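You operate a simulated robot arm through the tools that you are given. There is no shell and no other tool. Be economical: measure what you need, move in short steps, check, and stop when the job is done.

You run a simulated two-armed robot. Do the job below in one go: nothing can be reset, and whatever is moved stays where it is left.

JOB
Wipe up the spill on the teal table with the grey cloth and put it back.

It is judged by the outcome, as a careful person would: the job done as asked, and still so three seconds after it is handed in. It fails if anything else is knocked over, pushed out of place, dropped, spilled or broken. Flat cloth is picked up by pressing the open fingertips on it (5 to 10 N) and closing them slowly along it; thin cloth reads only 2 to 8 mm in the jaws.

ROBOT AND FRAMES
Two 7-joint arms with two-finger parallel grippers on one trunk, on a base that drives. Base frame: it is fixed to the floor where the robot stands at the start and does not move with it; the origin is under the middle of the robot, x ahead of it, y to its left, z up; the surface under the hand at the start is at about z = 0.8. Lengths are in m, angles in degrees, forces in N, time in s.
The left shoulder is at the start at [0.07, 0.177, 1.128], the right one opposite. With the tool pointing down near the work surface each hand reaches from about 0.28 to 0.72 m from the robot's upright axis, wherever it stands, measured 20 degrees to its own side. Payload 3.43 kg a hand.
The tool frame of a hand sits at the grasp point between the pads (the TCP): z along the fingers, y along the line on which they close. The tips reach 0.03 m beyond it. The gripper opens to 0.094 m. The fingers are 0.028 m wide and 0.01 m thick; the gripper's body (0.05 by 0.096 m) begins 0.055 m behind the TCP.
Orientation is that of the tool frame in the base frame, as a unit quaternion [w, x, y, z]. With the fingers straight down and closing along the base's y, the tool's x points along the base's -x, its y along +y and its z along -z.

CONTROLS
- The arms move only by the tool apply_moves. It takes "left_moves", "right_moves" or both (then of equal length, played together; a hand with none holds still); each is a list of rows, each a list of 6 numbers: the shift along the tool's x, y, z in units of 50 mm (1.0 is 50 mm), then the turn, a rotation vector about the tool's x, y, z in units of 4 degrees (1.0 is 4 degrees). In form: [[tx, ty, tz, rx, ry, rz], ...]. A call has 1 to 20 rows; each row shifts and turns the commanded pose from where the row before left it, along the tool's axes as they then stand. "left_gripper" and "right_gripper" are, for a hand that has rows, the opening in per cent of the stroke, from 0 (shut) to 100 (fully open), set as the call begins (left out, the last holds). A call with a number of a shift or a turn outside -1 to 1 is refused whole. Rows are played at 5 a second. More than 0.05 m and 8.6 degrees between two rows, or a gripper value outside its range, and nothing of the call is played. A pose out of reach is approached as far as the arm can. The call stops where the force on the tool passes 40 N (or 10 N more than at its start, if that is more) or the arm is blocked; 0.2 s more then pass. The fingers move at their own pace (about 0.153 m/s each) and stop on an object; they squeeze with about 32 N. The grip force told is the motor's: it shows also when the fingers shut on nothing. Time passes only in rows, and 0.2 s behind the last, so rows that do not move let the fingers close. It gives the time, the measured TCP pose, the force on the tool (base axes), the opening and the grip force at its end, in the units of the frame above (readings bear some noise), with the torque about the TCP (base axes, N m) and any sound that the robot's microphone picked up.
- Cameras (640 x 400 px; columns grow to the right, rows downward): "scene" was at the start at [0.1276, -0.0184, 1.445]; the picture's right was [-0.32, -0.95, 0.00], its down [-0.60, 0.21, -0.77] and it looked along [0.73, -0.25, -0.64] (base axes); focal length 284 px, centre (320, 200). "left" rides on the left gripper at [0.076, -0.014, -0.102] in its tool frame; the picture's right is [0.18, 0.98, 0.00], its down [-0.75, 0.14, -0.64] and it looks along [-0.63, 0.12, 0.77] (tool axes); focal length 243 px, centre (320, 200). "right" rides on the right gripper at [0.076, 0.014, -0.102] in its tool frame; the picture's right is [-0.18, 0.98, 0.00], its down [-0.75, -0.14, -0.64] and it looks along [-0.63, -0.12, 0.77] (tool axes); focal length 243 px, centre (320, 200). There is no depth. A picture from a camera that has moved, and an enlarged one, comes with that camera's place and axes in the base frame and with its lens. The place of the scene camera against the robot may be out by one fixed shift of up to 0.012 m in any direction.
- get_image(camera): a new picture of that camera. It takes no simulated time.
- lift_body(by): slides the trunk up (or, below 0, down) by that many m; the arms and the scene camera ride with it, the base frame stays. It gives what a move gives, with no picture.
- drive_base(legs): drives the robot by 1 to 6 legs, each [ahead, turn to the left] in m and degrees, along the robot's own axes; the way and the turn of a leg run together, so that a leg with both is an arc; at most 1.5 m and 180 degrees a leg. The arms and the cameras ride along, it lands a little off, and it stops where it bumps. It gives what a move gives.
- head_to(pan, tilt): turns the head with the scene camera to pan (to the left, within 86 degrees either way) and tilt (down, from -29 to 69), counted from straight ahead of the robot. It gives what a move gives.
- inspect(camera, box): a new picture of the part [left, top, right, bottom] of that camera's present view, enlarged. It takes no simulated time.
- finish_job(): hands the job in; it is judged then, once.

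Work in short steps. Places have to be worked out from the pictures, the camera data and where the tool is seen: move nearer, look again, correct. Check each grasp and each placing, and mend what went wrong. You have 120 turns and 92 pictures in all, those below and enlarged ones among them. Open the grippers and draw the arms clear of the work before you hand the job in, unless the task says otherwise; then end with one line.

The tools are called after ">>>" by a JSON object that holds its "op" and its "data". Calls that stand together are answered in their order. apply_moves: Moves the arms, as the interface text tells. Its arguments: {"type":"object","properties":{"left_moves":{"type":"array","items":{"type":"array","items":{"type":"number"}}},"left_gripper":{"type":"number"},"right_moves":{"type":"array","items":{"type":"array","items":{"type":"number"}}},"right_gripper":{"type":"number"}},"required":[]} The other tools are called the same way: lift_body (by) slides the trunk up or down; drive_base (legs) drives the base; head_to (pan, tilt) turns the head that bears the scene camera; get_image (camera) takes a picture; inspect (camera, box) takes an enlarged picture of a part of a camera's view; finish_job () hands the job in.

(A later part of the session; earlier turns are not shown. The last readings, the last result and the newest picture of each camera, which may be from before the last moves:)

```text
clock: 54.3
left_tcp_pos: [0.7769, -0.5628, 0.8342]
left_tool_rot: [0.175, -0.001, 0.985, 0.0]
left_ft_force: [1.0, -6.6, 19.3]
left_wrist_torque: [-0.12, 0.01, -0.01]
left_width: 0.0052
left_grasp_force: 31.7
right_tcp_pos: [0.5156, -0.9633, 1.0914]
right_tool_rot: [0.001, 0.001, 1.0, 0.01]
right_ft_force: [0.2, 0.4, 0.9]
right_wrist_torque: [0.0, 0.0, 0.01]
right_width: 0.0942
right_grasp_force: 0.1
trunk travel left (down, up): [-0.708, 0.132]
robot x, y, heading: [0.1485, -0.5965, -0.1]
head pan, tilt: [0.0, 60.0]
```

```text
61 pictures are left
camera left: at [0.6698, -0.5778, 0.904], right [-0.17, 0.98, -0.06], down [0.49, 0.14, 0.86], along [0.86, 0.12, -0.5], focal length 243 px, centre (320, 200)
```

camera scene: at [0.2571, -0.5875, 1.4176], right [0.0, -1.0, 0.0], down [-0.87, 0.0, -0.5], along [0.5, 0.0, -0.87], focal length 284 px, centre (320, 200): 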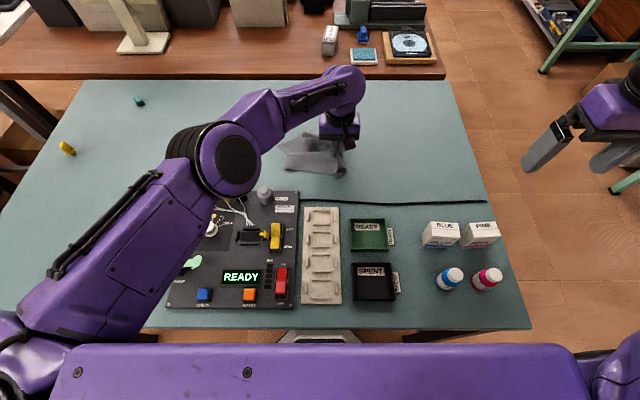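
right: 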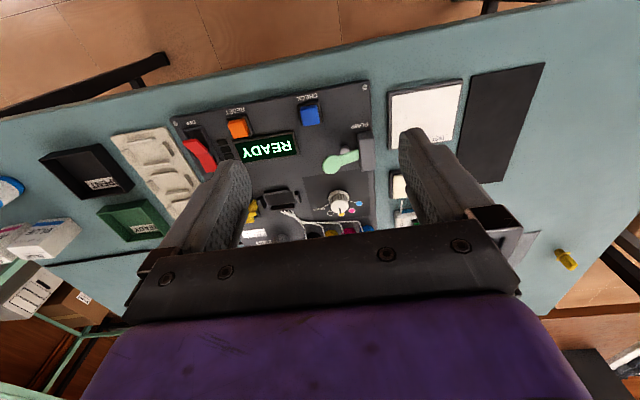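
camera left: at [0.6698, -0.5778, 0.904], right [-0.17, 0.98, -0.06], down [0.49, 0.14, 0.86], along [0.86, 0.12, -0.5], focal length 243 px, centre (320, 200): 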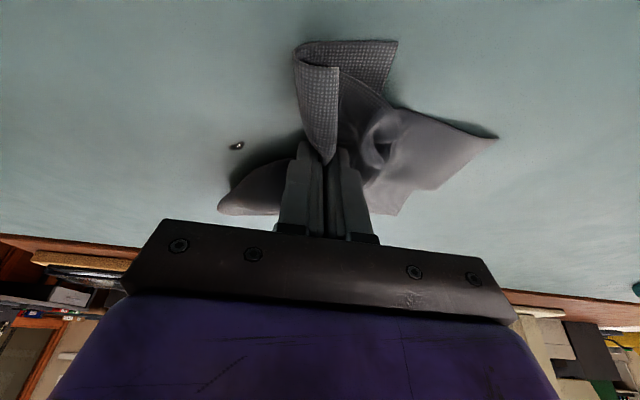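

One tiny drop remains at about (0.795, -0.616). Another pass, both directions, at TCP x≈0.787.

>>> {"op": "apply_moves", "data": {"left_moves": [[-0.1, 0, -0.28, 0, 0, 0], [-0.12, -0.6, 0.05, 0, 0, 0], [-0.12, -0.6, 0.05, 0, 0, 0], [0, -0.5, 0, 0, 0, 0], [0.1, 0, 0.28, 0, 0, 0], [0, 0.25, 0, 0, 0, 0], [0, 0.25, 0, 0, 0, 0], [0, 0.25, 0, 0, 0, 0], [0, 0.25, 0, 0, 0, 0], [0, 0.25, 0, 0, 0, 0], [0, -0.25, 0, 0, 0, 0], [0, -0.25, 0, 0, 0, 0], [0, -0.25, 0, 0, 0, 0], [0, 0.3, 0, 0, 0, 0], [0, 0.3, 0, 0, 0, 0], [0, 0.3, 0, 0, 0, 0], [0, 0.3, 0, 0, 0, 0], [0, 0, 0, 0, 0, 0]]}}

>>> {"op": "get_image", "data": {"camera": "left"}}

```text
clock: 58.1
left_tcp_pos: [0.7893, -0.5622, 0.8341]
left_tool_rot: [0.176, 0.0, 0.984, 0.001]
left_ft_force: [-1.1, -6.4, 21.6]
left_wrist_torque: [-0.12, 0.08, 0.04]
left_width: 0.0057
left_grasp_force: 32.2
right_tcp_pos: [0.5158, -0.9617, 1.092]
right_tool_rot: [0.001, 0.002, 1.0, 0.01]
right_ft_force: [0.9, 0.6, -1.2]
right_wrist_torque: [-0.01, 0.0, 0.04]
right_width: 0.0941
right_grasp_force: 0.1
trunk travel left (down, up): [-0.708, 0.132]
robot x, y, heading: [0.148, -0.5954, 0.1]
head pan, tilt: [0.0, 60.0]
```

```text
60 pictures are left
camera left: at [0.6831, -0.5774, 0.9038], right [-0.17, 0.98, -0.06], down [0.49, 0.14, 0.86], along [0.86, 0.12, -0.5], focal length 243 px, centre (320, 200)
```

left: 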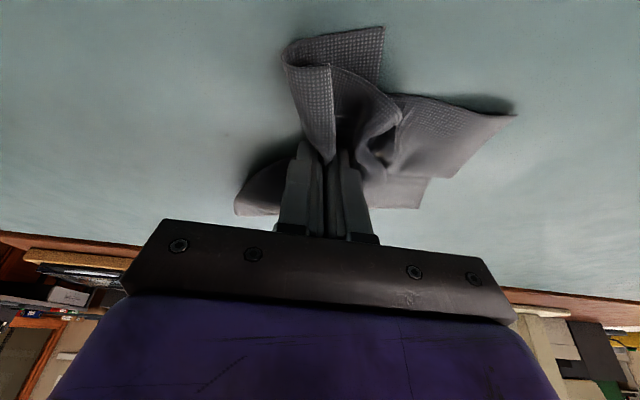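

The spot looks clean. I lift the cloth clear and move it left, then check the table.

>>> {"op": "apply_moves", "data": {"left_moves": [[-0.2, 0, -0.75, 0, 0, 0], [-0.2, 0, -0.75, 0, 0, 0], [-0.1, 0.3, -0.75, 0, 0, 0], [0, 0.6, -0.75, 0, 0, 0], [0, 0.8, -0.4, 0, 0, 0], [0, 0.8, 0, 0, 0, 0], [0, 0, 0, 0, 0, 0]]}}

>>> {"op": "get_image", "data": {"camera": "scene"}}

>>> {"op": "get_image", "data": {"camera": "left"}}

```text
clock: 59.7
left_tcp_pos: [0.7564, -0.4387, 1.0011]
left_tool_rot: [0.173, 0.001, 0.985, 0.0]
left_ft_force: [-0.5, -0.4, 1.5]
left_wrist_torque: [0.0, 0.02, 0.06]
left_width: 0.0053
left_grasp_force: 31.8
right_tcp_pos: [0.5189, -0.963, 1.0907]
right_tool_rot: [0.0, 0.002, 1.0, 0.009]
right_ft_force: [0.8, 1.1, -0.3]
right_wrist_torque: [0.0, 0.04, 0.0]
right_width: 0.0939
right_grasp_force: 0.1
trunk travel left (down, up): [-0.708, 0.132]
robot x, y, heading: [0.1461, -0.5972, -0.2]
head pan, tilt: [0.0, 60.0]
```

```text
59 pictures are left
camera scene: at [0.2566, -0.5887, 1.4176], right [0.0, -1.0, 0.0], down [-0.87, 0.0, -0.5], along [0.5, 0.0, -0.87], focal length 284 px, centre (320, 200)
```

scene: 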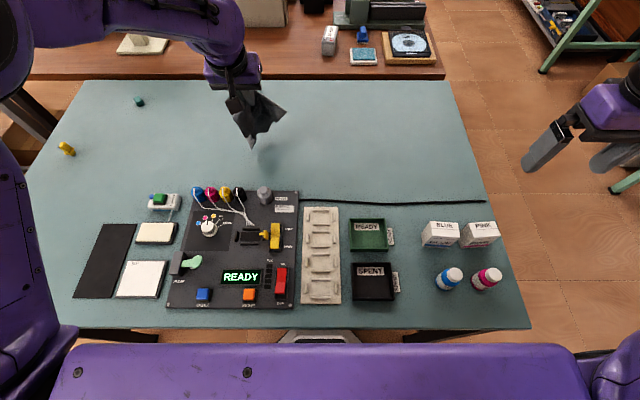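

```text
58 pictures are left
camera left: at [0.6496, -0.4532, 1.071], right [-0.17, 0.98, -0.06], down [0.49, 0.14, 0.86], along [0.86, 0.12, -0.5], focal length 243 px, centre (320, 200)
```

left: 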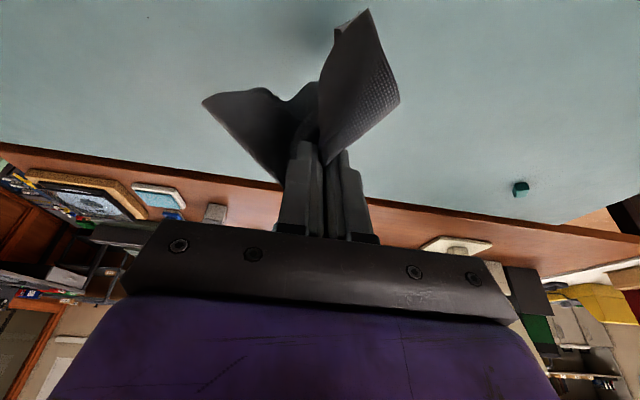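

Let me enlarge the former spill area to verify it is clean.

>>> {"op": "inspect", "data": {"camera": "scene", "box": [260, 115, 388, 195]}}

```text
5.00 times, centred on (324, 155) of scene
camera zoom: at [0.2566, -0.5887, 1.4176], right [0.0, -1.0, 0.0], down [-0.87, 0.0, -0.5], along [0.5, 0.0, -0.87], focal length 1420 px, centre (300, 425)
```

zoom: 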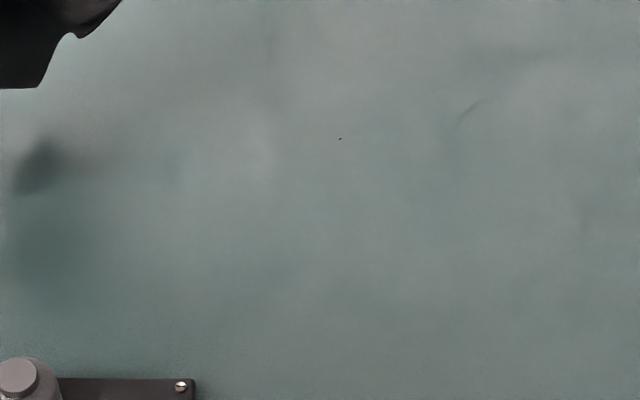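

A tiny speck (~3 mm) remains at (0.798, -0.611). One more pass with the tip a bit farther out.

>>> {"op": "apply_moves", "data": {"left_moves": [[0, -0.88, 0.1, 0, 0, 0], [0, -0.88, 0.5, 0, 0, 0], [0, -0.88, 0.7, 0, 0, 0], [0.1, -0.88, 0.9, 0, 0, 0], [0.1, -0.88, 0.92, 0, 0, 0], [0.06, 0, 0.17, 0, 0, 0], [0.05, 0, 0.14, 0, 0, 0], [0, 0.25, 0, 0, 0, 0], [0, 0.25, 0, 0, 0, 0], [0, 0.25, 0, 0, 0, 0], [0, 0.25, 0, 0, 0, 0], [0, 0.25, 0, 0, 0, 0], [0, -0.25, 0, 0, 0, 0], [0, -0.25, 0, 0, 0, 0], [0, -0.25, 0, 0, 0, 0], [0, 0.25, 0, 0, 0, 0], [0, 0.25, 0, 0, 0, 0], [0, 0.25, 0, 0, 0, 0], [0, 0.25, 0, 0, 0, 0], [0, 0, 0, 0, 0, 0]]}}

>>> {"op": "get_image", "data": {"camera": "left"}}

```text
refused: row 2 steps farther than a row can; nothing moved
```

```text
56 pictures are left
camera left: at [0.6496, -0.4532, 1.071], right [-0.17, 0.98, -0.06], down [0.49, 0.14, 0.86], along [0.86, 0.12, -0.5], focal length 243 px, centre (320, 200)
```

left: 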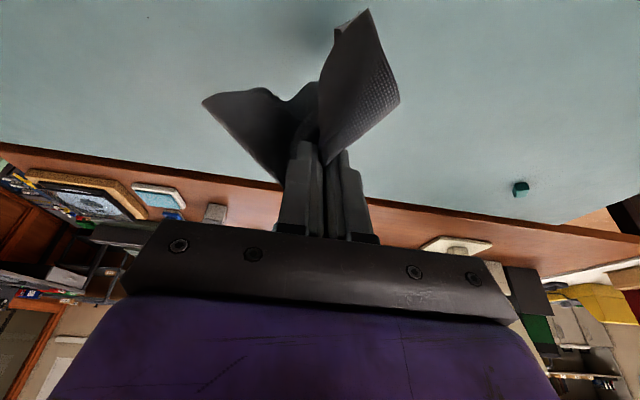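

Steps were too long; I split into approach and wipe.

>>> {"op": "apply_moves", "data": {"left_moves": [[0, -0.88, 0.1, 0, 0, 0], [0, -0.88, 0.1, 0, 0, 0], [0, -0.88, 0.3, 0, 0, 0], [0.05, -0.88, 0.4, 0, 0, 0], [0.05, -0.88, 0.42, 0, 0, 0], [0.05, 0, 0.9, 0, 0, 0], [0.05, 0, 0.9, 0, 0, 0], [0, 0, 0, 0, 0, 0]]}}

```text
clock: 61.5
left_tcp_pos: [0.8017, -0.656, 0.8504]
left_tool_rot: [0.174, 0.0, 0.985, 0.0]
left_ft_force: [-0.1, -0.3, -0.7]
left_wrist_torque: [0.0, -0.04, 0.02]
left_width: 0.0058
left_grasp_force: 31.2
right_tcp_pos: [0.5176, -0.9617, 1.0916]
right_tool_rot: [0.0, 0.002, 1.0, 0.01]
right_ft_force: [0.1, -0.2, 0.4]
right_wrist_torque: [0.01, -0.02, 0.01]
right_width: 0.0941
right_grasp_force: 0.0
trunk travel left (down, up): [-0.708, 0.132]
robot x, y, heading: [0.1456, -0.5963, 0.0]
head pan, tilt: [0.0, 60.0]
```

Just above the table at (0.80, -0.656). Press and rub across the speck.

>>> {"op": "apply_moves", "data": {"left_moves": [[0.06, 0, 0.17, 0, 0, 0], [0.05, 0, 0.14, 0, 0, 0], [0, 0.25, 0, 0, 0, 0], [0, 0.25, 0, 0, 0, 0], [0, 0.25, 0, 0, 0, 0], [0, 0.25, 0, 0, 0, 0], [0, 0.25, 0, 0, 0, 0], [0.1, -0.25, 0.0, 0, 0, 0], [0.05, -0.25, -0.05, 0, 0, 0], [0, -0.25, 0, 0, 0, 0], [0, -0.25, 0, 0, 0, 0], [0, 0.25, 0, 0, 0, 0], [0, 0.25, 0, 0, 0, 0], [0, 0.25, 0, 0, 0, 0], [0, 0.25, 0, 0, 0, 0], [0, 0, 0, 0, 0, 0]]}}

```text
clock: 64.9
left_tcp_pos: [0.7925, -0.5954, 0.8351]
left_tool_rot: [0.176, 0.0, 0.984, 0.0]
left_ft_force: [-0.6, -2.6, 13.5]
left_wrist_torque: [-0.2, 0.02, 0.01]
left_width: 0.006
left_grasp_force: 32.4
right_tcp_pos: [0.5171, -0.9621, 1.091]
right_tool_rot: [0.0, 0.002, 1.0, 0.01]
right_ft_force: [-0.6, 0.1, 0.3]
right_wrist_torque: [0.01, 0.0, -0.02]
right_width: 0.0937
right_grasp_force: 0.1
trunk travel left (down, up): [-0.708, 0.132]
robot x, y, heading: [0.1436, -0.5974, -0.2]
head pan, tilt: [0.0, 60.0]
```

I lift away again, moving left, and check.

>>> {"op": "apply_moves", "data": {"left_moves": [[-0.2, 0, -0.75, 0, 0, 0], [-0.2, 0, -0.75, 0, 0, 0], [-0.1, 0.3, -0.75, 0, 0, 0], [0, 0.6, -0.75, 0, 0, 0], [0, 0.8, -0.4, 0, 0, 0], [0, 0.9, 0, 0, 0, 0], [0, 0.9, 0, 0, 0, 0], [0, 0, 0, 0, 0, 0]]}}

>>> {"op": "inspect", "data": {"camera": "scene", "box": [260, 115, 388, 195]}}

>>> {"op": "get_image", "data": {"camera": "scene"}}

```text
clock: 66.7
left_tcp_pos: [0.76, -0.4192, 1.0013]
left_tool_rot: [0.174, 0.0, 0.985, 0.0]
left_ft_force: [0.8, 0.5, -1.5]
left_wrist_torque: [-0.03, -0.01, -0.01]
left_width: 0.0057
left_grasp_force: 32.1
right_tcp_pos: [0.5186, -0.9614, 1.0905]
right_tool_rot: [-0.001, 0.001, 1.0, 0.011]
right_ft_force: [0.8, -0.1, -0.2]
right_wrist_torque: [0.01, 0.0, 0.01]
right_width: 0.0939
right_grasp_force: 0.1
trunk travel left (down, up): [-0.708, 0.132]
robot x, y, heading: [0.1441, -0.5951, -0.0]
head pan, tilt: [0.0, 60.0]
```

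```text
5.00 times, centred on (324, 155) of scene
camera zoom: at [0.2571, -0.5887, 1.4176], right [0.0, -1.0, 0.0], down [-0.87, 0.0, -0.5], along [0.5, 0.0, -0.87], focal length 1420 px, centre (300, 425)
```

zoom: 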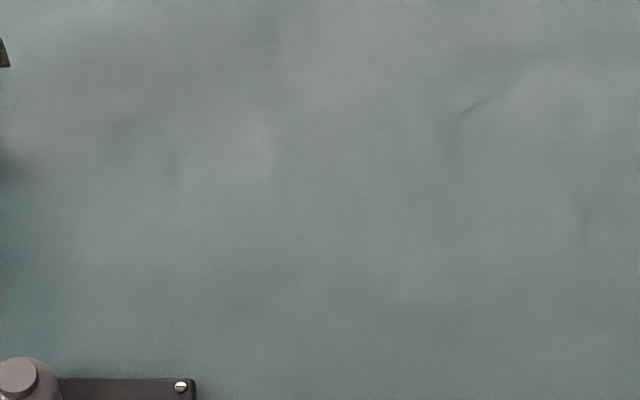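

```text
54 pictures are left
camera scene: at [0.2571, -0.5887, 1.4176], right [0.0, -1.0, 0.0], down [-0.87, 0.0, -0.5], along [0.5, 0.0, -0.87], focal length 284 px, centre (320, 200)
```

scene: 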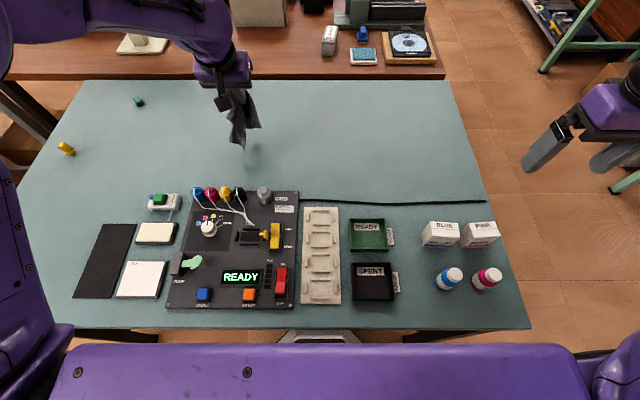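

The table is clean. To lay the cloth back flat I need the left shoulder nearer it; first I untilt, draw the hand in and raise the trunk so the cloth hangs clear while driving.

>>> {"op": "apply_moves", "data": {"left_moves": [[0, 0, -0.3, 0, 1, 0], [0, 0, -0.3, 0, 1, 0], [0, 0, -0.3, 0, 1, 0], [0, 0, 0, 0, 1, 0], [0, 0, 0, 0, 1, 0], [0.5, 0, 0, 0, 0, 0], [0.5, 0, 0, 0, 0, 0], [0, 0, 0, 0, 0, 0]]}}

>>> {"op": "lift_body", "data": {"by": 0.12}}

>>> {"op": "get_image", "data": {"camera": "scene"}}

```text
clock: 68.5
left_tcp_pos: [0.6962, -0.4197, 1.0443]
left_tool_rot: [-0.001, 0.0, 1.0, 0.0]
left_ft_force: [-0.1, 0.5, -0.9]
left_wrist_torque: [-0.03, 0.03, -0.02]
left_width: 0.0061
left_grasp_force: 32.4
right_tcp_pos: [0.5183, -0.96, 1.0904]
right_tool_rot: [-0.001, 0.002, 1.0, 0.01]
right_ft_force: [0.1, 0.0, -0.5]
right_wrist_torque: [0.02, 0.0, -0.03]
right_width: 0.0942
right_grasp_force: 0.0
trunk travel left (down, up): [-0.708, 0.132]
robot x, y, heading: [0.1421, -0.5986, 0.3]
head pan, tilt: [0.0, 60.0]
```

```text
clock: 70.0
left_tcp_pos: [0.6966, -0.4202, 1.165]
left_tool_rot: [-0.001, 0.0, 1.0, 0.0]
left_ft_force: [-0.8, 0.1, -0.6]
left_wrist_torque: [-0.01, -0.01, 0.01]
left_width: 0.0056
left_grasp_force: 31.7
right_tcp_pos: [0.5183, -0.9622, 1.2119]
right_tool_rot: [-0.001, 0.002, 1.0, 0.009]
right_ft_force: [-0.2, -0.5, 0.1]
right_wrist_torque: [-0.01, 0.02, -0.03]
right_width: 0.0942
right_grasp_force: 0.0
trunk travel left (down, up): [-0.828, 0.012]
robot x, y, heading: [0.1431, -0.5955, -0.0]
head pan, tilt: [0.0, 60.0]
```

```text
53 pictures are left
camera scene: at [0.2571, -0.5875, 1.5375], right [0.0, -1.0, 0.0], down [-0.87, 0.0, -0.5], along [0.5, 0.0, -0.87], focal length 284 px, centre (320, 200)
```

scene: 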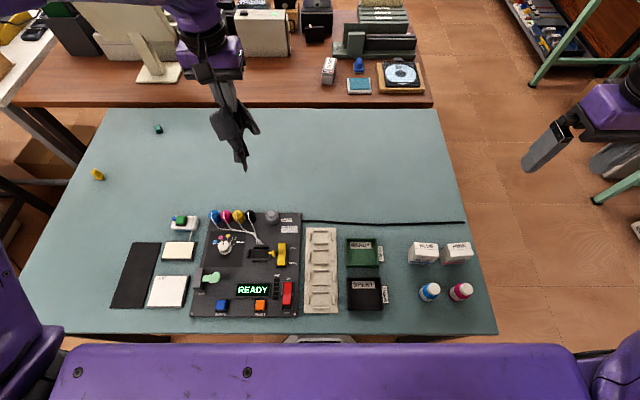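

Cloth hangs well clear. I drive back, left and check.

>>> {"op": "drive_base", "data": {"legs": [[-0.21, 0], [0, 75], [0.3, 0], [0, -75]]}}

>>> {"op": "get_image", "data": {"camera": "scene"}}

```text
clock: 79.7
left_tcp_pos: [0.5618, -0.1247, 1.1651]
left_tool_rot: [0.0, -0.003, 1.0, 0.001]
left_ft_force: [-1.3, 0.0, -0.2]
left_wrist_torque: [-0.01, 0.01, 0.03]
left_width: 0.0053
left_grasp_force: 32.1
right_tcp_pos: [0.3871, -0.6675, 1.2108]
right_tool_rot: [-0.001, -0.001, 1.0, 0.011]
right_ft_force: [0.5, 0.5, 0.3]
right_wrist_torque: [0.04, -0.03, 0.0]
right_width: 0.0939
right_grasp_force: 0.1
trunk travel left (down, up): [-0.828, 0.012]
robot x, y, heading: [0.0142, -0.3079, 0.3]
head pan, tilt: [0.0, 60.0]
```

```text
52 pictures are left
camera scene: at [0.1244, -0.2965, 1.5376], right [0.01, -1.0, 0.0], down [-0.87, -0.01, -0.5], along [0.5, 0.0, -0.87], focal length 284 px, centre (320, 200)
```

scene: 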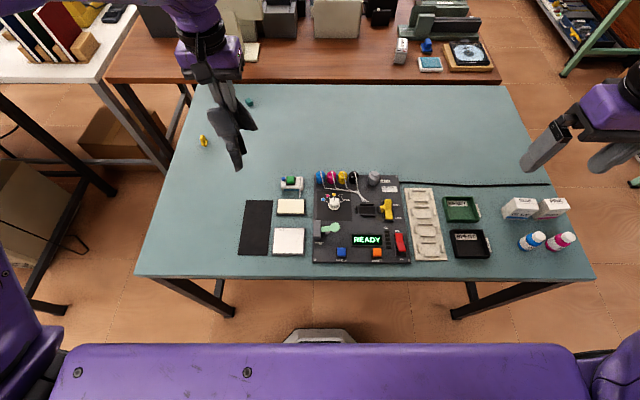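

Good. I drive ahead 0.13 and lower the trunk again.

>>> {"op": "drive_base", "data": {"legs": [[0.13, -0.3]]}}

>>> {"op": "lift_body", "data": {"by": -0.1}}

>>> {"op": "apply_moves", "data": {"left_moves": [[-0.3, 0.4, 0, 0, 0, 0], [-0.3, 0.4, 0, 0, 0, 0], [-0.3, 0.4, 0, 0, 0, 0], [-0.3, 0.4, 0, 0, 0, 0], [-0.2, 0.4, 0, 0, 0, 0], [0, 0.3, 0, 0, 0, 0], [0, 0, 0, 0, 0, 0], [0, 0, 0, 0, 0, 0]]}}

>>> {"op": "get_image", "data": {"camera": "scene"}}

>>> {"op": "get_image", "data": {"camera": "left"}}

```text
clock: 81.0
left_tcp_pos: [0.6929, -0.1266, 1.1664]
left_tool_rot: [0.0, -0.001, 1.0, 0.0]
left_ft_force: [-1.2, -0.4, -0.6]
left_wrist_torque: [-0.01, -0.02, 0.02]
left_width: 0.0053
left_grasp_force: 32.5
right_tcp_pos: [0.5143, -0.6698, 1.2117]
right_tool_rot: [0.001, 0.002, 1.0, 0.013]
right_ft_force: [0.2, -0.4, -0.2]
right_wrist_torque: [-0.02, 0.0, 0.02]
right_width: 0.0941
right_grasp_force: 0.1
trunk travel left (down, up): [-0.828, 0.012]
robot x, y, heading: [0.1384, -0.3064, -0.1]
head pan, tilt: [0.0, 60.0]
```

```text
clock: 82.3
left_tcp_pos: [0.6947, -0.1277, 1.0646]
left_tool_rot: [0.0, -0.002, 1.0, 0.001]
left_ft_force: [0.4, 0.0, 0.5]
left_wrist_torque: [-0.01, -0.01, 0.0]
left_width: 0.0052
left_grasp_force: 32.5
right_tcp_pos: [0.5177, -0.6691, 1.1101]
right_tool_rot: [0.0, 0.001, 1.0, 0.012]
right_ft_force: [-0.5, -0.2, -0.5]
right_wrist_torque: [0.0, -0.02, -0.02]
right_width: 0.0943
right_grasp_force: 0.1
trunk travel left (down, up): [-0.728, 0.112]
robot x, y, heading: [0.1417, -0.3034, -0.3]
head pan, tilt: [0.0, 60.0]
```

```text
clock: 84.1
left_tcp_pos: [0.7635, -0.0111, 1.0648]
left_tool_rot: [0.0, -0.001, 1.0, -0.001]
left_ft_force: [-0.2, -0.3, -0.6]
left_wrist_torque: [-0.03, 0.03, 0.02]
left_width: 0.0053
left_grasp_force: 32.8
right_tcp_pos: [0.5157, -0.6694, 1.1102]
right_tool_rot: [0.0, 0.002, 1.0, 0.012]
right_ft_force: [-0.2, -0.2, -0.9]
right_wrist_torque: [0.02, 0.02, 0.0]
right_width: 0.0942
right_grasp_force: 0.1
trunk travel left (down, up): [-0.728, 0.112]
robot x, y, heading: [0.14, -0.3074, 0.1]
head pan, tilt: [0.0, 60.0]
```

```text
51 pictures are left
camera scene: at [0.2554, -0.297, 1.4376], right [0.0, -1.0, 0.0], down [-0.87, 0.0, -0.5], along [0.5, 0.0, -0.87], focal length 284 px, centre (320, 200)
```

scene: 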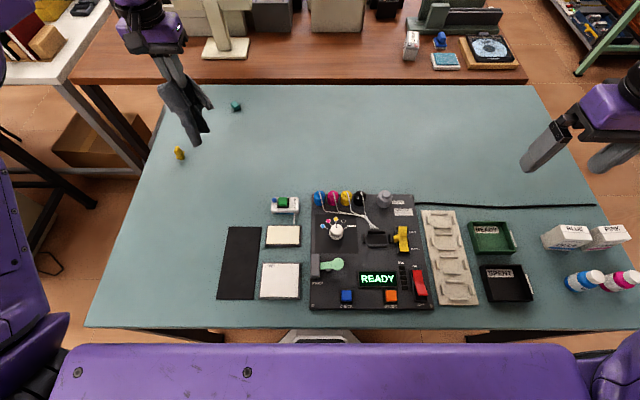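

```text
50 pictures are left
camera left: at [0.6879, -0.0271, 1.1678], right [-0.19, 0.98, 0.0], down [0.75, 0.14, 0.64], along [0.63, 0.12, -0.77], focal length 243 px, centre (320, 200)
```

left: 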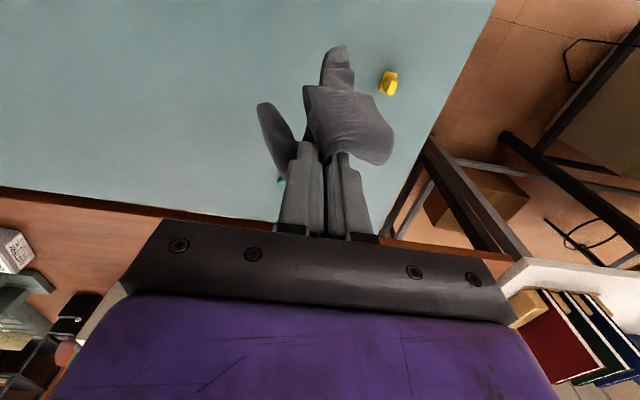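

The cloth tail hangs near y≈0, clear of the yellow piece at (0.76, 0.087). I lower while moving right so it lays out leftward, half way first.

>>> {"op": "apply_moves", "data": {"left_moves": [[0, 0, 0.3, 0, 0, 0], [0, 0, 0.3, 0, 0, 0], [0, -0.1, 0.3, 0, 0, 0], [0, -0.15, 0.3, 0, 0, 0], [0, -0.2, 0.3, 0, 0, 0], [0, -0.2, 0.3, 0, 0, 0], [0, -0.2, 0.3, 0, 0, 0], [0, -0.2, 0.3, 0, 0, 0], [0, 0, 0, 0, 0, 0]]}}

>>> {"op": "get_image", "data": {"camera": "left"}}

>>> {"op": "inspect", "data": {"camera": "scene", "box": [130, 60, 290, 160]}}

```text
clock: 86.1
left_tcp_pos: [0.7636, -0.0649, 0.9452]
left_tool_rot: [0.001, -0.001, 1.0, 0.0]
left_ft_force: [0.5, -0.9, -0.4]
left_wrist_torque: [0.03, 0.01, -0.01]
left_width: 0.0054
left_grasp_force: 31.9
right_tcp_pos: [0.5176, -0.6701, 1.1097]
right_tool_rot: [0.001, 0.001, 1.0, 0.013]
right_ft_force: [0.5, -0.5, -0.6]
right_wrist_torque: [0.01, 0.0, 0.0]
right_width: 0.0939
right_grasp_force: 0.1
trunk travel left (down, up): [-0.728, 0.112]
robot x, y, heading: [0.1403, -0.3055, -0.3]
head pan, tilt: [0.0, 60.0]
```

```text
49 pictures are left
camera left: at [0.6873, -0.0798, 1.0475], right [-0.19, 0.98, 0.0], down [0.75, 0.14, 0.64], along [0.63, 0.12, -0.77], focal length 243 px, centre (320, 200)
```

left: 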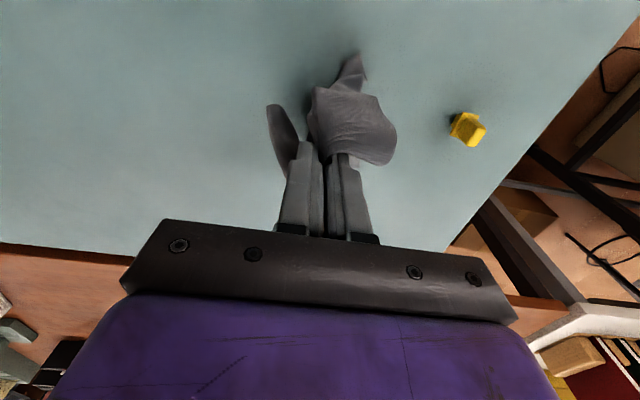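

```text
4.00 times, centred on (210, 110) of scene
camera zoom: at [0.2551, -0.2969, 1.4376], right [0.0, -1.0, 0.0], down [-0.87, 0.0, -0.5], along [0.5, 0.0, -0.87], focal length 1136 px, centre (760, 560)
```

zoom: 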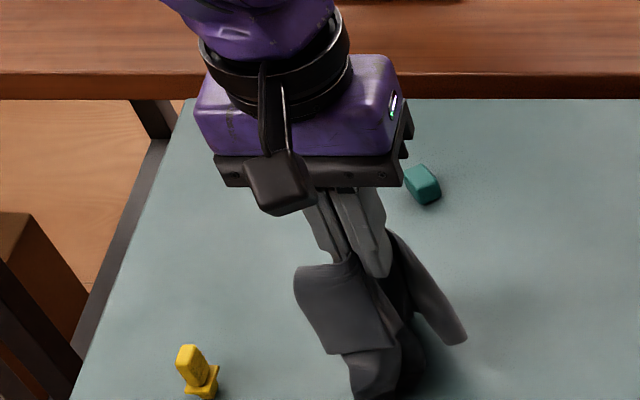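

Tail is just touching. I keep lowering with a rightward drift.

>>> {"op": "apply_moves", "data": {"left_moves": [[0, 0.2, 0.2, 0, 0, 0], [0, 0.1, 0.2, 0, 0, 0], [0, 0, 0.2, 0, 0, 0], [0, -0.25, 0.2, 0, 0, 0], [0, -0.35, 0.2, 0, 0, 0], [0, -0.35, 0.2, 0, 0, 0], [0, -0.35, 0.2, 0, 0, 0], [0, -0.35, 0.2, 0, 0, 0], [0, -0.35, 0.2, 0, 0, 0], [0, 0, 0, 0, 0, 0]]}}

>>> {"op": "get_image", "data": {"camera": "left"}}

>>> {"op": "inspect", "data": {"camera": "scene", "box": [130, 80, 290, 180]}}

```text
clock: 88.3
left_tcp_pos: [0.7645, -0.1488, 0.8554]
left_tool_rot: [0.002, -0.001, 1.0, 0.0]
left_ft_force: [0.5, 0.5, -0.4]
left_wrist_torque: [-0.03, 0.0, 0.0]
left_width: 0.0055
left_grasp_force: 32.2
right_tcp_pos: [0.5165, -0.6688, 1.1107]
right_tool_rot: [0.0, 0.002, 1.0, 0.012]
right_ft_force: [0.0, 0.8, 0.1]
right_wrist_torque: [-0.03, 0.0, -0.01]
right_width: 0.0941
right_grasp_force: 0.1
trunk travel left (down, up): [-0.728, 0.112]
robot x, y, heading: [0.1441, -0.305, -0.3]
head pan, tilt: [0.0, 60.0]
```

```text
47 pictures are left
camera left: at [0.6878, -0.1649, 0.9574], right [-0.19, 0.98, 0.0], down [0.75, 0.14, 0.64], along [0.63, 0.12, -0.77], focal length 243 px, centre (320, 200)
```

left: 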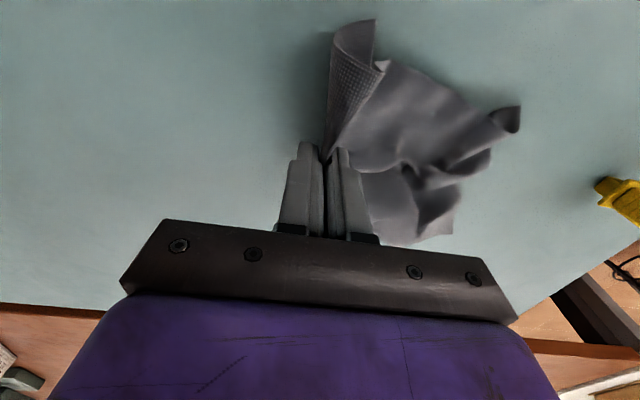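

```text
4.00 times, centred on (210, 130) of scene
camera zoom: at [0.2551, -0.2967, 1.4376], right [0.0, -1.0, 0.0], down [-0.87, 0.0, -0.5], along [0.5, 0.0, -0.87], focal length 1136 px, centre (760, 480)
```

zoom: 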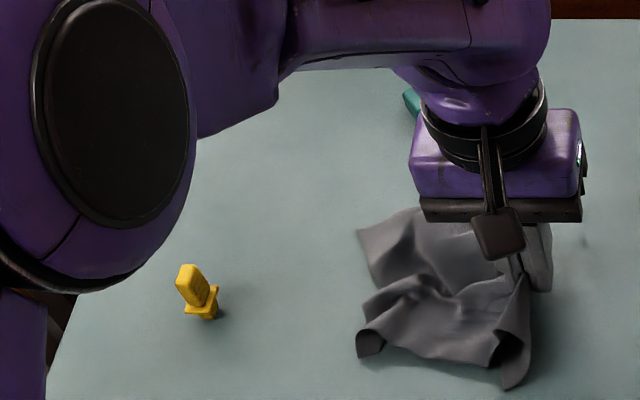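

Cloth is nearly in place but crumpled. I lower and drag slightly right to spread it, then look before releasing.

>>> {"op": "apply_moves", "data": {"left_moves": [[0, -0.2, 0.12, 0, 0, 0], [0, -0.2, 0.12, 0, 0, 0], [0, -0.2, 0.1, 0, 0, 0], [0, -0.2, 0.06, 0, 0, 0], [0, -0.2, 0, 0, 0, 0], [0, 0, 0, 0, 0, 0]]}}

>>> {"op": "get_image", "data": {"camera": "left"}}

```text
clock: 89.7
left_tcp_pos: [0.7653, -0.1997, 0.8353]
left_tool_rot: [0.0, -0.001, 1.0, -0.001]
left_ft_force: [0.0, -0.3, 0.9]
left_wrist_torque: [0.02, 0.01, 0.02]
left_width: 0.0054
left_grasp_force: 31.3
right_tcp_pos: [0.5162, -0.6693, 1.1111]
right_tool_rot: [0.0, 0.002, 1.0, 0.013]
right_ft_force: [0.8, -0.1, 0.6]
right_wrist_torque: [0.0, -0.02, -0.03]
right_width: 0.0938
right_grasp_force: 0.1
trunk travel left (down, up): [-0.728, 0.112]
robot x, y, heading: [0.1447, -0.3068, -0.1]
head pan, tilt: [0.0, 60.0]
```

```text
45 pictures are left
camera left: at [0.6878, -0.2153, 0.9374], right [-0.19, 0.98, 0.0], down [0.75, 0.14, 0.64], along [0.63, 0.12, -0.77], focal length 243 px, centre (320, 200)
```

left: 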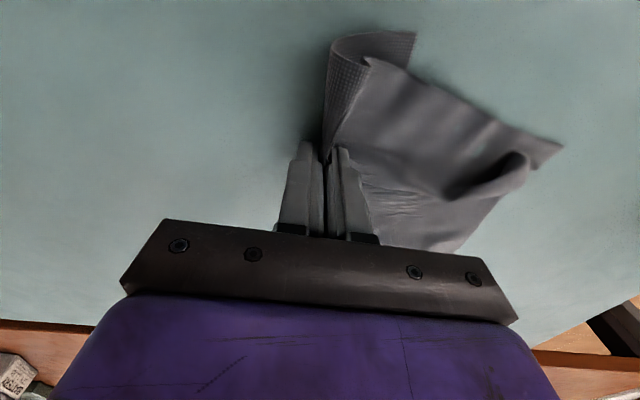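

Much flatter. I release gently and back up to see.

>>> {"op": "apply_moves", "data": {"left_moves": [[0, 0, 0, 0, 0, 0], [0, 0, 0, 0, 0, 0]], "left_gripper": 40}}

>>> {"op": "apply_moves", "data": {"left_moves": [[0, 0, -0.2, 0, 0, 0], [0, 0, -0.5, 0, 0, 0], [0, 0, -0.8, 0, 0, 0], [0, 0, -0.8, 0, 0, 0], [0.8, 0, 0, 0, 0, 0], [0.8, 0, 0, 0, 0, 0], [0.8, 0, 0, 0, 0, 0], [0, 0, 0, 0, 0, 0]]}}

>>> {"op": "get_image", "data": {"camera": "left"}}

>>> {"op": "inspect", "data": {"camera": "scene", "box": [130, 80, 290, 180]}}

```text
clock: 90.3
left_tcp_pos: [0.7638, -0.1999, 0.8354]
left_tool_rot: [0.0, -0.001, 1.0, 0.0]
left_ft_force: [-0.1, 0.5, 0.0]
left_wrist_torque: [-0.02, -0.02, -0.03]
left_width: 0.0375
left_grasp_force: 0.0
right_tcp_pos: [0.516, -0.6697, 1.11]
right_tool_rot: [0.0, 0.003, 1.0, 0.012]
right_ft_force: [-0.2, -0.1, -0.5]
right_wrist_torque: [0.0, 0.0, -0.01]
right_width: 0.0942
right_grasp_force: 0.0
trunk travel left (down, up): [-0.728, 0.112]
robot x, y, heading: [0.1445, -0.305, -0.1]
head pan, tilt: [0.0, 60.0]
```

```text
clock: 92.1
left_tcp_pos: [0.6449, -0.1997, 0.9495]
left_tool_rot: [-0.001, -0.002, 1.0, 0.0]
left_ft_force: [-0.5, 0.2, 0.6]
left_wrist_torque: [-0.01, 0.04, 0.01]
left_width: 0.0376
left_grasp_force: 0.1
right_tcp_pos: [0.518, -0.6697, 1.1111]
right_tool_rot: [0.0, 0.002, 1.0, 0.012]
right_ft_force: [0.4, 0.3, -0.2]
right_wrist_torque: [0.01, -0.01, 0.01]
right_width: 0.0942
right_grasp_force: 0.1
trunk travel left (down, up): [-0.728, 0.112]
robot x, y, heading: [0.14, -0.3073, 0.1]
head pan, tilt: [0.0, 60.0]
```

```text
44 pictures are left
camera left: at [0.5677, -0.2148, 1.0522], right [-0.19, 0.98, 0.0], down [0.75, 0.14, 0.64], along [0.63, 0.12, -0.77], focal length 243 px, centre (320, 200)
```

left: 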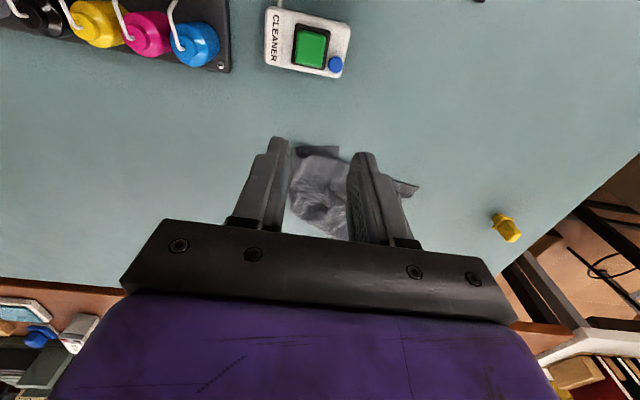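

```text
4.00 times, centred on (210, 130) of scene
camera zoom: at [0.2562, -0.2971, 1.4375], right [0.0, -1.0, 0.0], down [-0.87, 0.0, -0.5], along [0.5, 0.0, -0.87], focal length 1136 px, centre (760, 480)
```

zoom: 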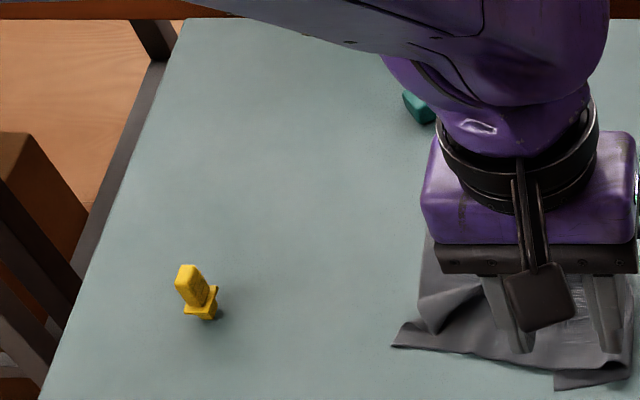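

The cloth rests a few cm too far right. I move the hand up and left out of view.

>>> {"op": "apply_moves", "data": {"left_moves": [[0, 0, -0.8, 0, 0, 0], [0, 0, -0.8, 0, 0, 0], [0.2, 0.9, 0, 0, 0, 0], [0.2, 0.9, 0, 0, 0, 0], [0.2, 0.9, 0, 0, 0, 0], [0.2, 0.9, 0, 0, 0, 0], [0.2, 0.9, 0, 0, 0, 0], [0, 0, 0, 0, 0, 0]]}}

>>> {"op": "get_image", "data": {"camera": "scene"}}

>>> {"op": "inspect", "data": {"camera": "scene", "box": [160, 80, 320, 180]}}

```text
clock: 93.9
left_tcp_pos: [0.5945, 0.0239, 1.03]
left_tool_rot: [0.001, 0.0, 1.0, 0.0]
left_ft_force: [-0.3, 0.7, 0.8]
left_wrist_torque: [0.02, -0.01, 0.02]
left_width: 0.0375
left_grasp_force: 0.1
right_tcp_pos: [0.5168, -0.6707, 1.1104]
right_tool_rot: [0.001, 0.002, 1.0, 0.013]
right_ft_force: [0.0, -0.1, 0.8]
right_wrist_torque: [0.01, -0.05, -0.01]
right_width: 0.0939
right_grasp_force: 0.0
trunk travel left (down, up): [-0.728, 0.112]
robot x, y, heading: [0.1417, -0.3069, -0.1]
head pan, tilt: [0.0, 60.0]
```

```text
42 pictures are left
camera scene: at [0.2557, -0.2982, 1.4375], right [0.0, -1.0, 0.0], down [-0.87, 0.0, -0.5], along [0.5, 0.0, -0.87], focal length 284 px, centre (320, 200)
```

scene: 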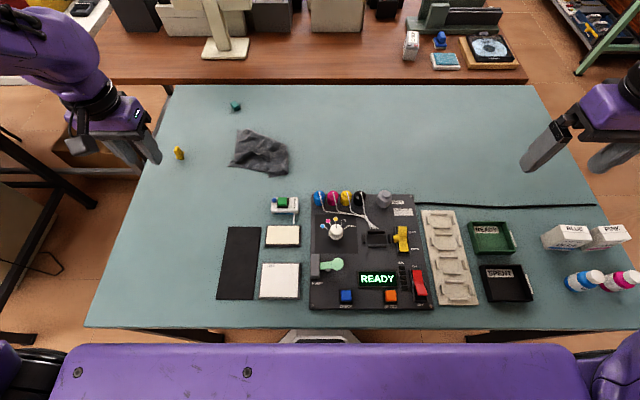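

```text
4.00 times, centred on (240, 130) of scene
camera zoom: at [0.2557, -0.2982, 1.4375], right [0.0, -1.0, 0.0], down [-0.87, 0.0, -0.5], along [0.5, 0.0, -0.87], focal length 1136 px, centre (640, 480)
```

zoom: 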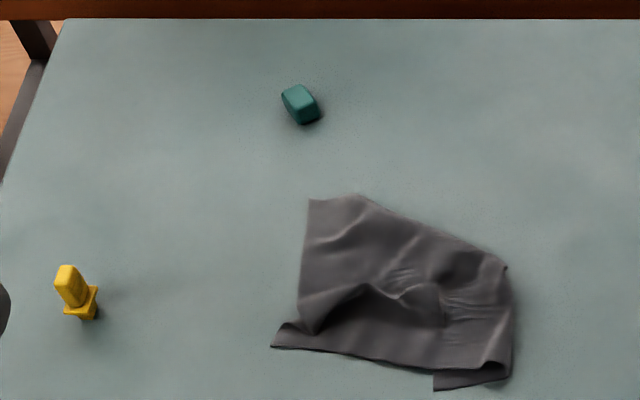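

The cloth spans y -0.21 to -0.05, its left side about 7 cm short of its original edge. I'll re-grip it near the left edge at about (0.79, -0.085) and pull left.

>>> {"op": "apply_moves", "data": {"left_moves": [[-0.78, -0.436, 0, 0, 0, 0], [-0.78, -0.436, 0, 0, 0, 0], [-0.78, -0.436, 0, 0, 0, 0], [-0.78, -0.436, 0, 0, 0, 0], [-0.78, -0.436, 0, 0, 0, 0], [0, 0, 0.9, 0, 0, 0], [0, 0, 0.9, 0, 0, 0], [0, 0, 0.8, 0, 0, 0], [0, 0, 0.4, 0, 0, 0], [0, 0, 0, 0, 0, 0]], "left_gripper": 58}}

>>> {"op": "get_image", "data": {"camera": "left"}}

```text
clock: 96.1
left_tcp_pos: [0.791, -0.0844, 0.8796]
left_tool_rot: [0.0, -0.001, 1.0, 0.0]
left_ft_force: [0.3, -0.1, 0.1]
left_wrist_torque: [0.06, -0.01, 0.02]
left_width: 0.0546
left_grasp_force: 0.0
right_tcp_pos: [0.5168, -0.6691, 1.1106]
right_tool_rot: [0.0, 0.001, 1.0, 0.012]
right_ft_force: [0.0, -0.1, -0.1]
right_wrist_torque: [0.0, 0.02, -0.02]
right_width: 0.0938
right_grasp_force: 0.0
trunk travel left (down, up): [-0.728, 0.112]
robot x, y, heading: [0.1385, -0.3074, -0.0]
head pan, tilt: [0.0, 60.0]
```

```text
40 pictures are left
camera left: at [0.7132, -0.0996, 0.9822], right [-0.19, 0.98, 0.0], down [0.75, 0.14, 0.64], along [0.63, 0.12, -0.77], focal length 243 px, centre (320, 200)
```

left: 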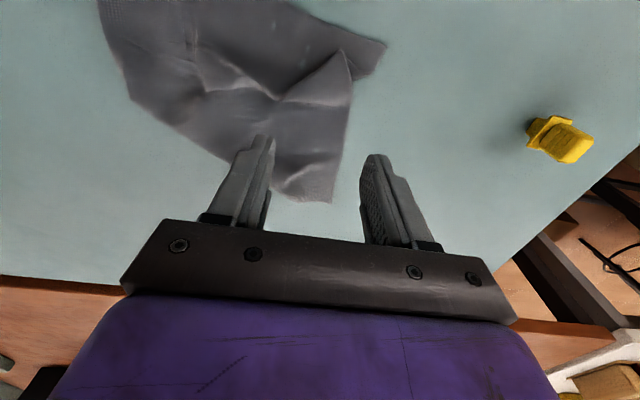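

The cloth's left edge here is at y≈-0.065, so I shift 3.5 cm right before descending.

>>> {"op": "apply_moves", "data": {"left_moves": [[0.1, -0.4, 0, 0, 0, 0], [0.1, -0.3, 0, 0, 0, 0], [0, 0, 0.3, 0, 0, 0], [0, 0, 0.2, 0, 0, 0], [0, 0, 0.2, 0, 0, 0], [0, 0, 0.1, 0, 0, 0], [0, 0, 0.08, 0, 0, 0], [0, 0, 0, 0, 0, 0]]}}

>>> {"op": "get_image", "data": {"camera": "left"}}

```text
clock: 97.9
left_tcp_pos: [0.7789, -0.1179, 0.8364]
left_tool_rot: [0.0, -0.001, 1.0, 0.001]
left_ft_force: [0.2, -0.6, 3.3]
left_wrist_torque: [0.09, 0.02, 0.03]
left_width: 0.0546
left_grasp_force: 0.1
right_tcp_pos: [0.5156, -0.6692, 1.1104]
right_tool_rot: [0.0, 0.002, 1.0, 0.012]
right_ft_force: [0.6, -0.6, 1.0]
right_wrist_torque: [-0.01, -0.04, -0.01]
right_width: 0.0938
right_grasp_force: 0.0
trunk travel left (down, up): [-0.728, 0.112]
robot x, y, heading: [0.1396, -0.3048, 0.2]
head pan, tilt: [0.0, 60.0]
```

```text
39 pictures are left
camera left: at [0.7027, -0.1342, 0.9388], right [-0.19, 0.98, 0.0], down [0.75, 0.14, 0.64], along [0.63, 0.12, -0.77], focal length 243 px, centre (320, 200)
```

left: 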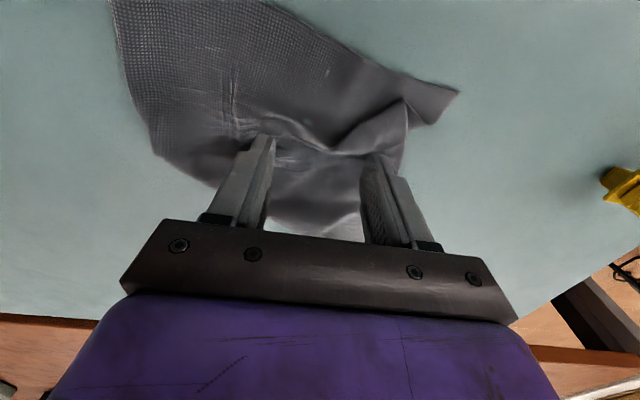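

Both fingertips are on cloth. I press a little more and close slowly.

>>> {"op": "apply_moves", "data": {"left_moves": [[0, 0, 0.04, 0, 0, 0], [0, 0, 0.04, 0, 0, 0], [0, 0, 0, 0, 0, 0]]}}

>>> {"op": "apply_moves", "data": {"left_moves": [[0, 0, 0, 0, 0, 0], [0, 0, 0, 0, 0, 0]], "left_gripper": 40}}

>>> {"op": "apply_moves", "data": {"left_moves": [[0, 0, 0, 0, 0, 0], [0, 0, 0, 0, 0, 0]], "left_gripper": 20}}

>>> {"op": "apply_moves", "data": {"left_moves": [[0, 0, 0, 0, 0, 0], [0, 0, 0, 0, 0, 0]], "left_gripper": 0}}

>>> {"op": "get_image", "data": {"camera": "left"}}

```text
clock: 98.7
left_tcp_pos: [0.779, -0.119, 0.833]
left_tool_rot: [0.001, -0.001, 1.0, -0.001]
left_ft_force: [0.6, -0.2, 7.0]
left_wrist_torque: [-0.19, 0.07, -0.01]
left_width: 0.0548
left_grasp_force: 0.2
right_tcp_pos: [0.5165, -0.6696, 1.1105]
right_tool_rot: [0.002, 0.001, 1.0, 0.012]
right_ft_force: [-0.8, 0.2, 0.7]
right_wrist_torque: [-0.02, -0.02, 0.02]
right_width: 0.0938
right_grasp_force: 0.0
trunk travel left (down, up): [-0.728, 0.112]
robot x, y, heading: [0.1398, -0.3088, 0.1]
head pan, tilt: [0.0, 60.0]
```

```text
clock: 99.3
left_tcp_pos: [0.7786, -0.1192, 0.8325]
left_tool_rot: [0.001, 0.0, 1.0, 0.0]
left_ft_force: [0.8, 0.7, 6.7]
left_wrist_torque: [-0.09, 0.0, 0.0]
left_width: 0.0372
left_grasp_force: 0.1
right_tcp_pos: [0.5159, -0.6697, 1.111]
right_tool_rot: [0.0, 0.002, 1.0, 0.012]
right_ft_force: [0.1, -0.6, -0.2]
right_wrist_torque: [0.02, 0.02, 0.0]
right_width: 0.0939
right_grasp_force: 0.2
trunk travel left (down, up): [-0.728, 0.112]
robot x, y, heading: [0.1406, -0.3044, 0.1]
head pan, tilt: [0.0, 60.0]
```

```text
clock: 99.9
left_tcp_pos: [0.7782, -0.1185, 0.8342]
left_tool_rot: [0.001, 0.0, 1.0, 0.001]
left_ft_force: [1.3, 1.6, 6.6]
left_wrist_torque: [-0.02, 0.03, 0.0]
left_width: 0.0187
left_grasp_force: 0.1
right_tcp_pos: [0.5158, -0.6692, 1.1117]
right_tool_rot: [0.0, 0.002, 1.0, 0.013]
right_ft_force: [0.3, 0.6, 0.0]
right_wrist_torque: [0.02, 0.02, 0.0]
right_width: 0.094
right_grasp_force: 0.0
trunk travel left (down, up): [-0.728, 0.112]
robot x, y, heading: [0.1416, -0.3052, 0.3]
head pan, tilt: [0.0, 60.0]
```

```text
clock: 100.5
left_tcp_pos: [0.7786, -0.1194, 0.8326]
left_tool_rot: [0.002, -0.001, 1.0, -0.001]
left_ft_force: [-0.7, -0.9, 6.7]
left_wrist_torque: [-0.05, -0.02, 0.01]
left_width: 0.0027
left_grasp_force: 32.1
right_tcp_pos: [0.5157, -0.671, 1.1106]
right_tool_rot: [0.001, 0.001, 1.0, 0.012]
right_ft_force: [-0.6, 0.0, 0.2]
right_wrist_torque: [0.01, 0.0, 0.01]
right_width: 0.094
right_grasp_force: 0.0
trunk travel left (down, up): [-0.728, 0.112]
robot x, y, heading: [0.1427, -0.3081, 0.2]
head pan, tilt: [0.0, 60.0]
```

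```text
38 pictures are left
camera left: at [0.7021, -0.1347, 0.9352], right [-0.19, 0.98, 0.0], down [0.75, 0.14, 0.64], along [0.63, 0.12, -0.77], focal length 243 px, centre (320, 200)
```

left: 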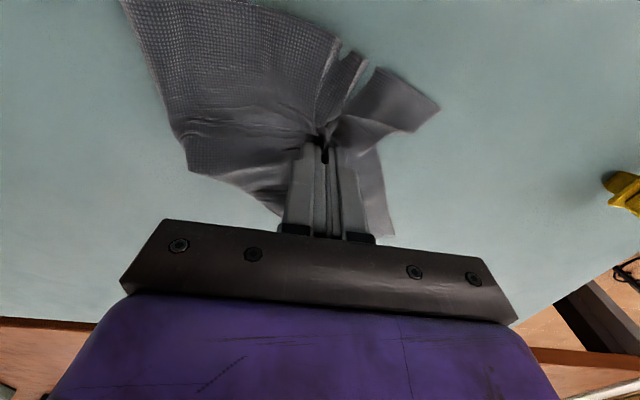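

A thin grip of 2.7 mm. I raise 8 mm and pull left slowly by about 9 cm.

>>> {"op": "apply_moves", "data": {"left_moves": [[0, 0.1, -0.15, 0, 0, 0], [0, 0.2, 0, 0, 0, 0], [0, 0.2, 0, 0, 0, 0], [0, 0.2, 0, 0, 0, 0], [0, 0.2, 0, 0, 0, 0], [0, 0.2, 0, 0, 0, 0], [0, 0.2, 0, 0, 0, 0], [0, 0.2, 0, 0, 0, 0], [0, 0.2, 0, 0, 0, 0], [0, 0, 0, 0, 0, 0]]}}

>>> {"op": "get_image", "data": {"camera": "left"}}

>>> {"op": "inspect", "data": {"camera": "scene", "box": [160, 80, 320, 180]}}

```text
clock: 102.7
left_tcp_pos: [0.7795, -0.034, 0.8398]
left_tool_rot: [0.0, -0.001, 1.0, -0.001]
left_ft_force: [0.1, 0.3, 0.9]
left_wrist_torque: [0.01, 0.01, -0.02]
left_width: 0.0024
left_grasp_force: 32.0
right_tcp_pos: [0.5167, -0.6696, 1.1111]
right_tool_rot: [0.0, 0.002, 1.0, 0.012]
right_ft_force: [-0.3, -0.2, 1.1]
right_wrist_torque: [-0.02, 0.0, 0.03]
right_width: 0.094
right_grasp_force: 0.0
trunk travel left (down, up): [-0.728, 0.112]
robot x, y, heading: [0.1435, -0.3057, -0.1]
head pan, tilt: [0.0, 60.0]
```

```text
37 pictures are left
camera left: at [0.7031, -0.0489, 0.9422], right [-0.18, 0.98, 0.0], down [0.75, 0.14, 0.64], along [0.63, 0.12, -0.77], focal length 243 px, centre (320, 200)
```

left: 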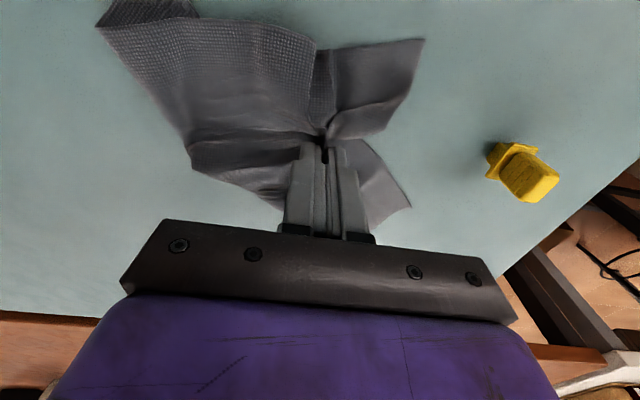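

```text
4.00 times, centred on (240, 130) of scene
camera zoom: at [0.2553, -0.2973, 1.4376], right [0.0, -1.0, 0.0], down [-0.87, 0.0, -0.5], along [0.5, 0.0, -0.87], focal length 1136 px, centre (640, 480)
```

zoom: 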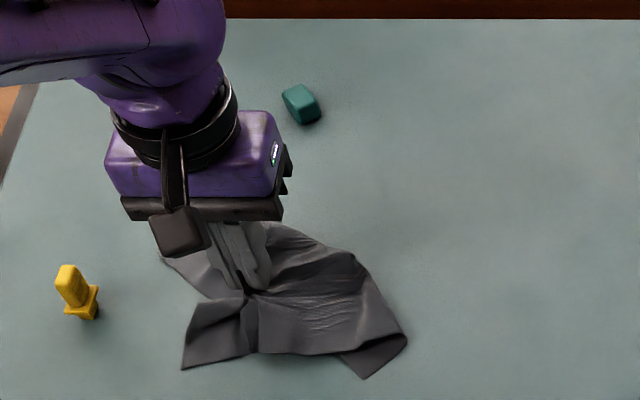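

The whole cloth slid left instead of stretching. Holding it near its left edge, I lift it, swing it right, and lay it again by lowering while pulling left so it trails flat.

>>> {"op": "apply_moves", "data": {"left_moves": [[0, 0, -0.8, 0, 0, 0], [0, 0, -0.8, 0, 0, 0], [0, -0.4, -0.8, 0, 0, 0], [0, -0.7, -0.4, 0, 0, 0], [0, -0.8, 0, 0, 0, 0], [0, -0.8, 0, 0, 0, 0], [0, -0.8, 0, 0, 0, 0], [0, -0.8, 0, 0, 0, 0], [0, -0.5, 0, 0, 0, 0], [0, 0, 0, 0, 0, 0], [0, 0, 0, 0, 0, 0], [0, 0, 0, 0, 0, 0]]}}

>>> {"op": "get_image", "data": {"camera": "left"}}

>>> {"op": "get_image", "data": {"camera": "scene"}}

```text
clock: 105.3
left_tcp_pos: [0.7802, -0.2726, 0.9792]
left_tool_rot: [0.0, -0.001, 1.0, 0.001]
left_ft_force: [-0.2, 0.6, -0.2]
left_wrist_torque: [0.0, 0.03, -0.01]
left_width: 0.0024
left_grasp_force: 31.5
right_tcp_pos: [0.5174, -0.6686, 1.1106]
right_tool_rot: [0.0, 0.002, 1.0, 0.013]
right_ft_force: [-0.9, 0.2, 0.6]
right_wrist_torque: [0.01, 0.0, 0.01]
right_width: 0.0937
right_grasp_force: 0.0
trunk travel left (down, up): [-0.728, 0.112]
robot x, y, heading: [0.1432, -0.3079, -0.0]
head pan, tilt: [0.0, 60.0]
```

```text
35 pictures are left
camera left: at [0.7032, -0.2888, 1.0817], right [-0.19, 0.98, 0.0], down [0.75, 0.14, 0.64], along [0.63, 0.12, -0.77], focal length 243 px, centre (320, 200)
```

left: 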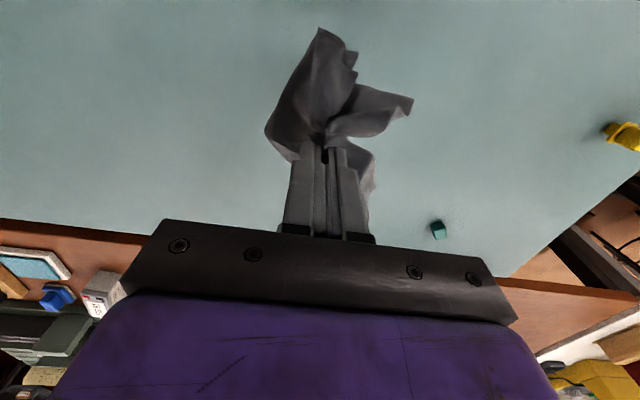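

```text
34 pictures are left
camera scene: at [0.2553, -0.2973, 1.4376], right [0.0, -1.0, 0.0], down [-0.87, 0.0, -0.5], along [0.5, 0.0, -0.87], focal length 284 px, centre (320, 200)
```

scene: 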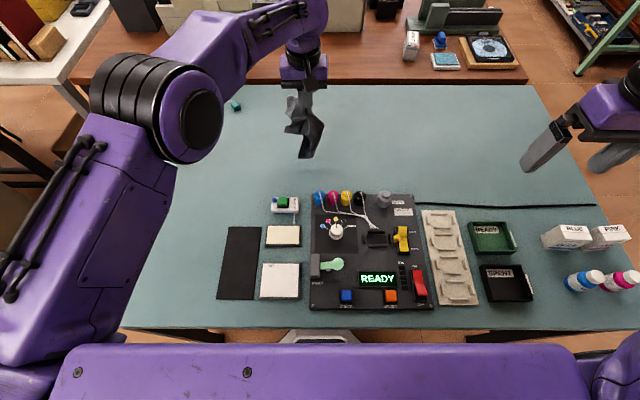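

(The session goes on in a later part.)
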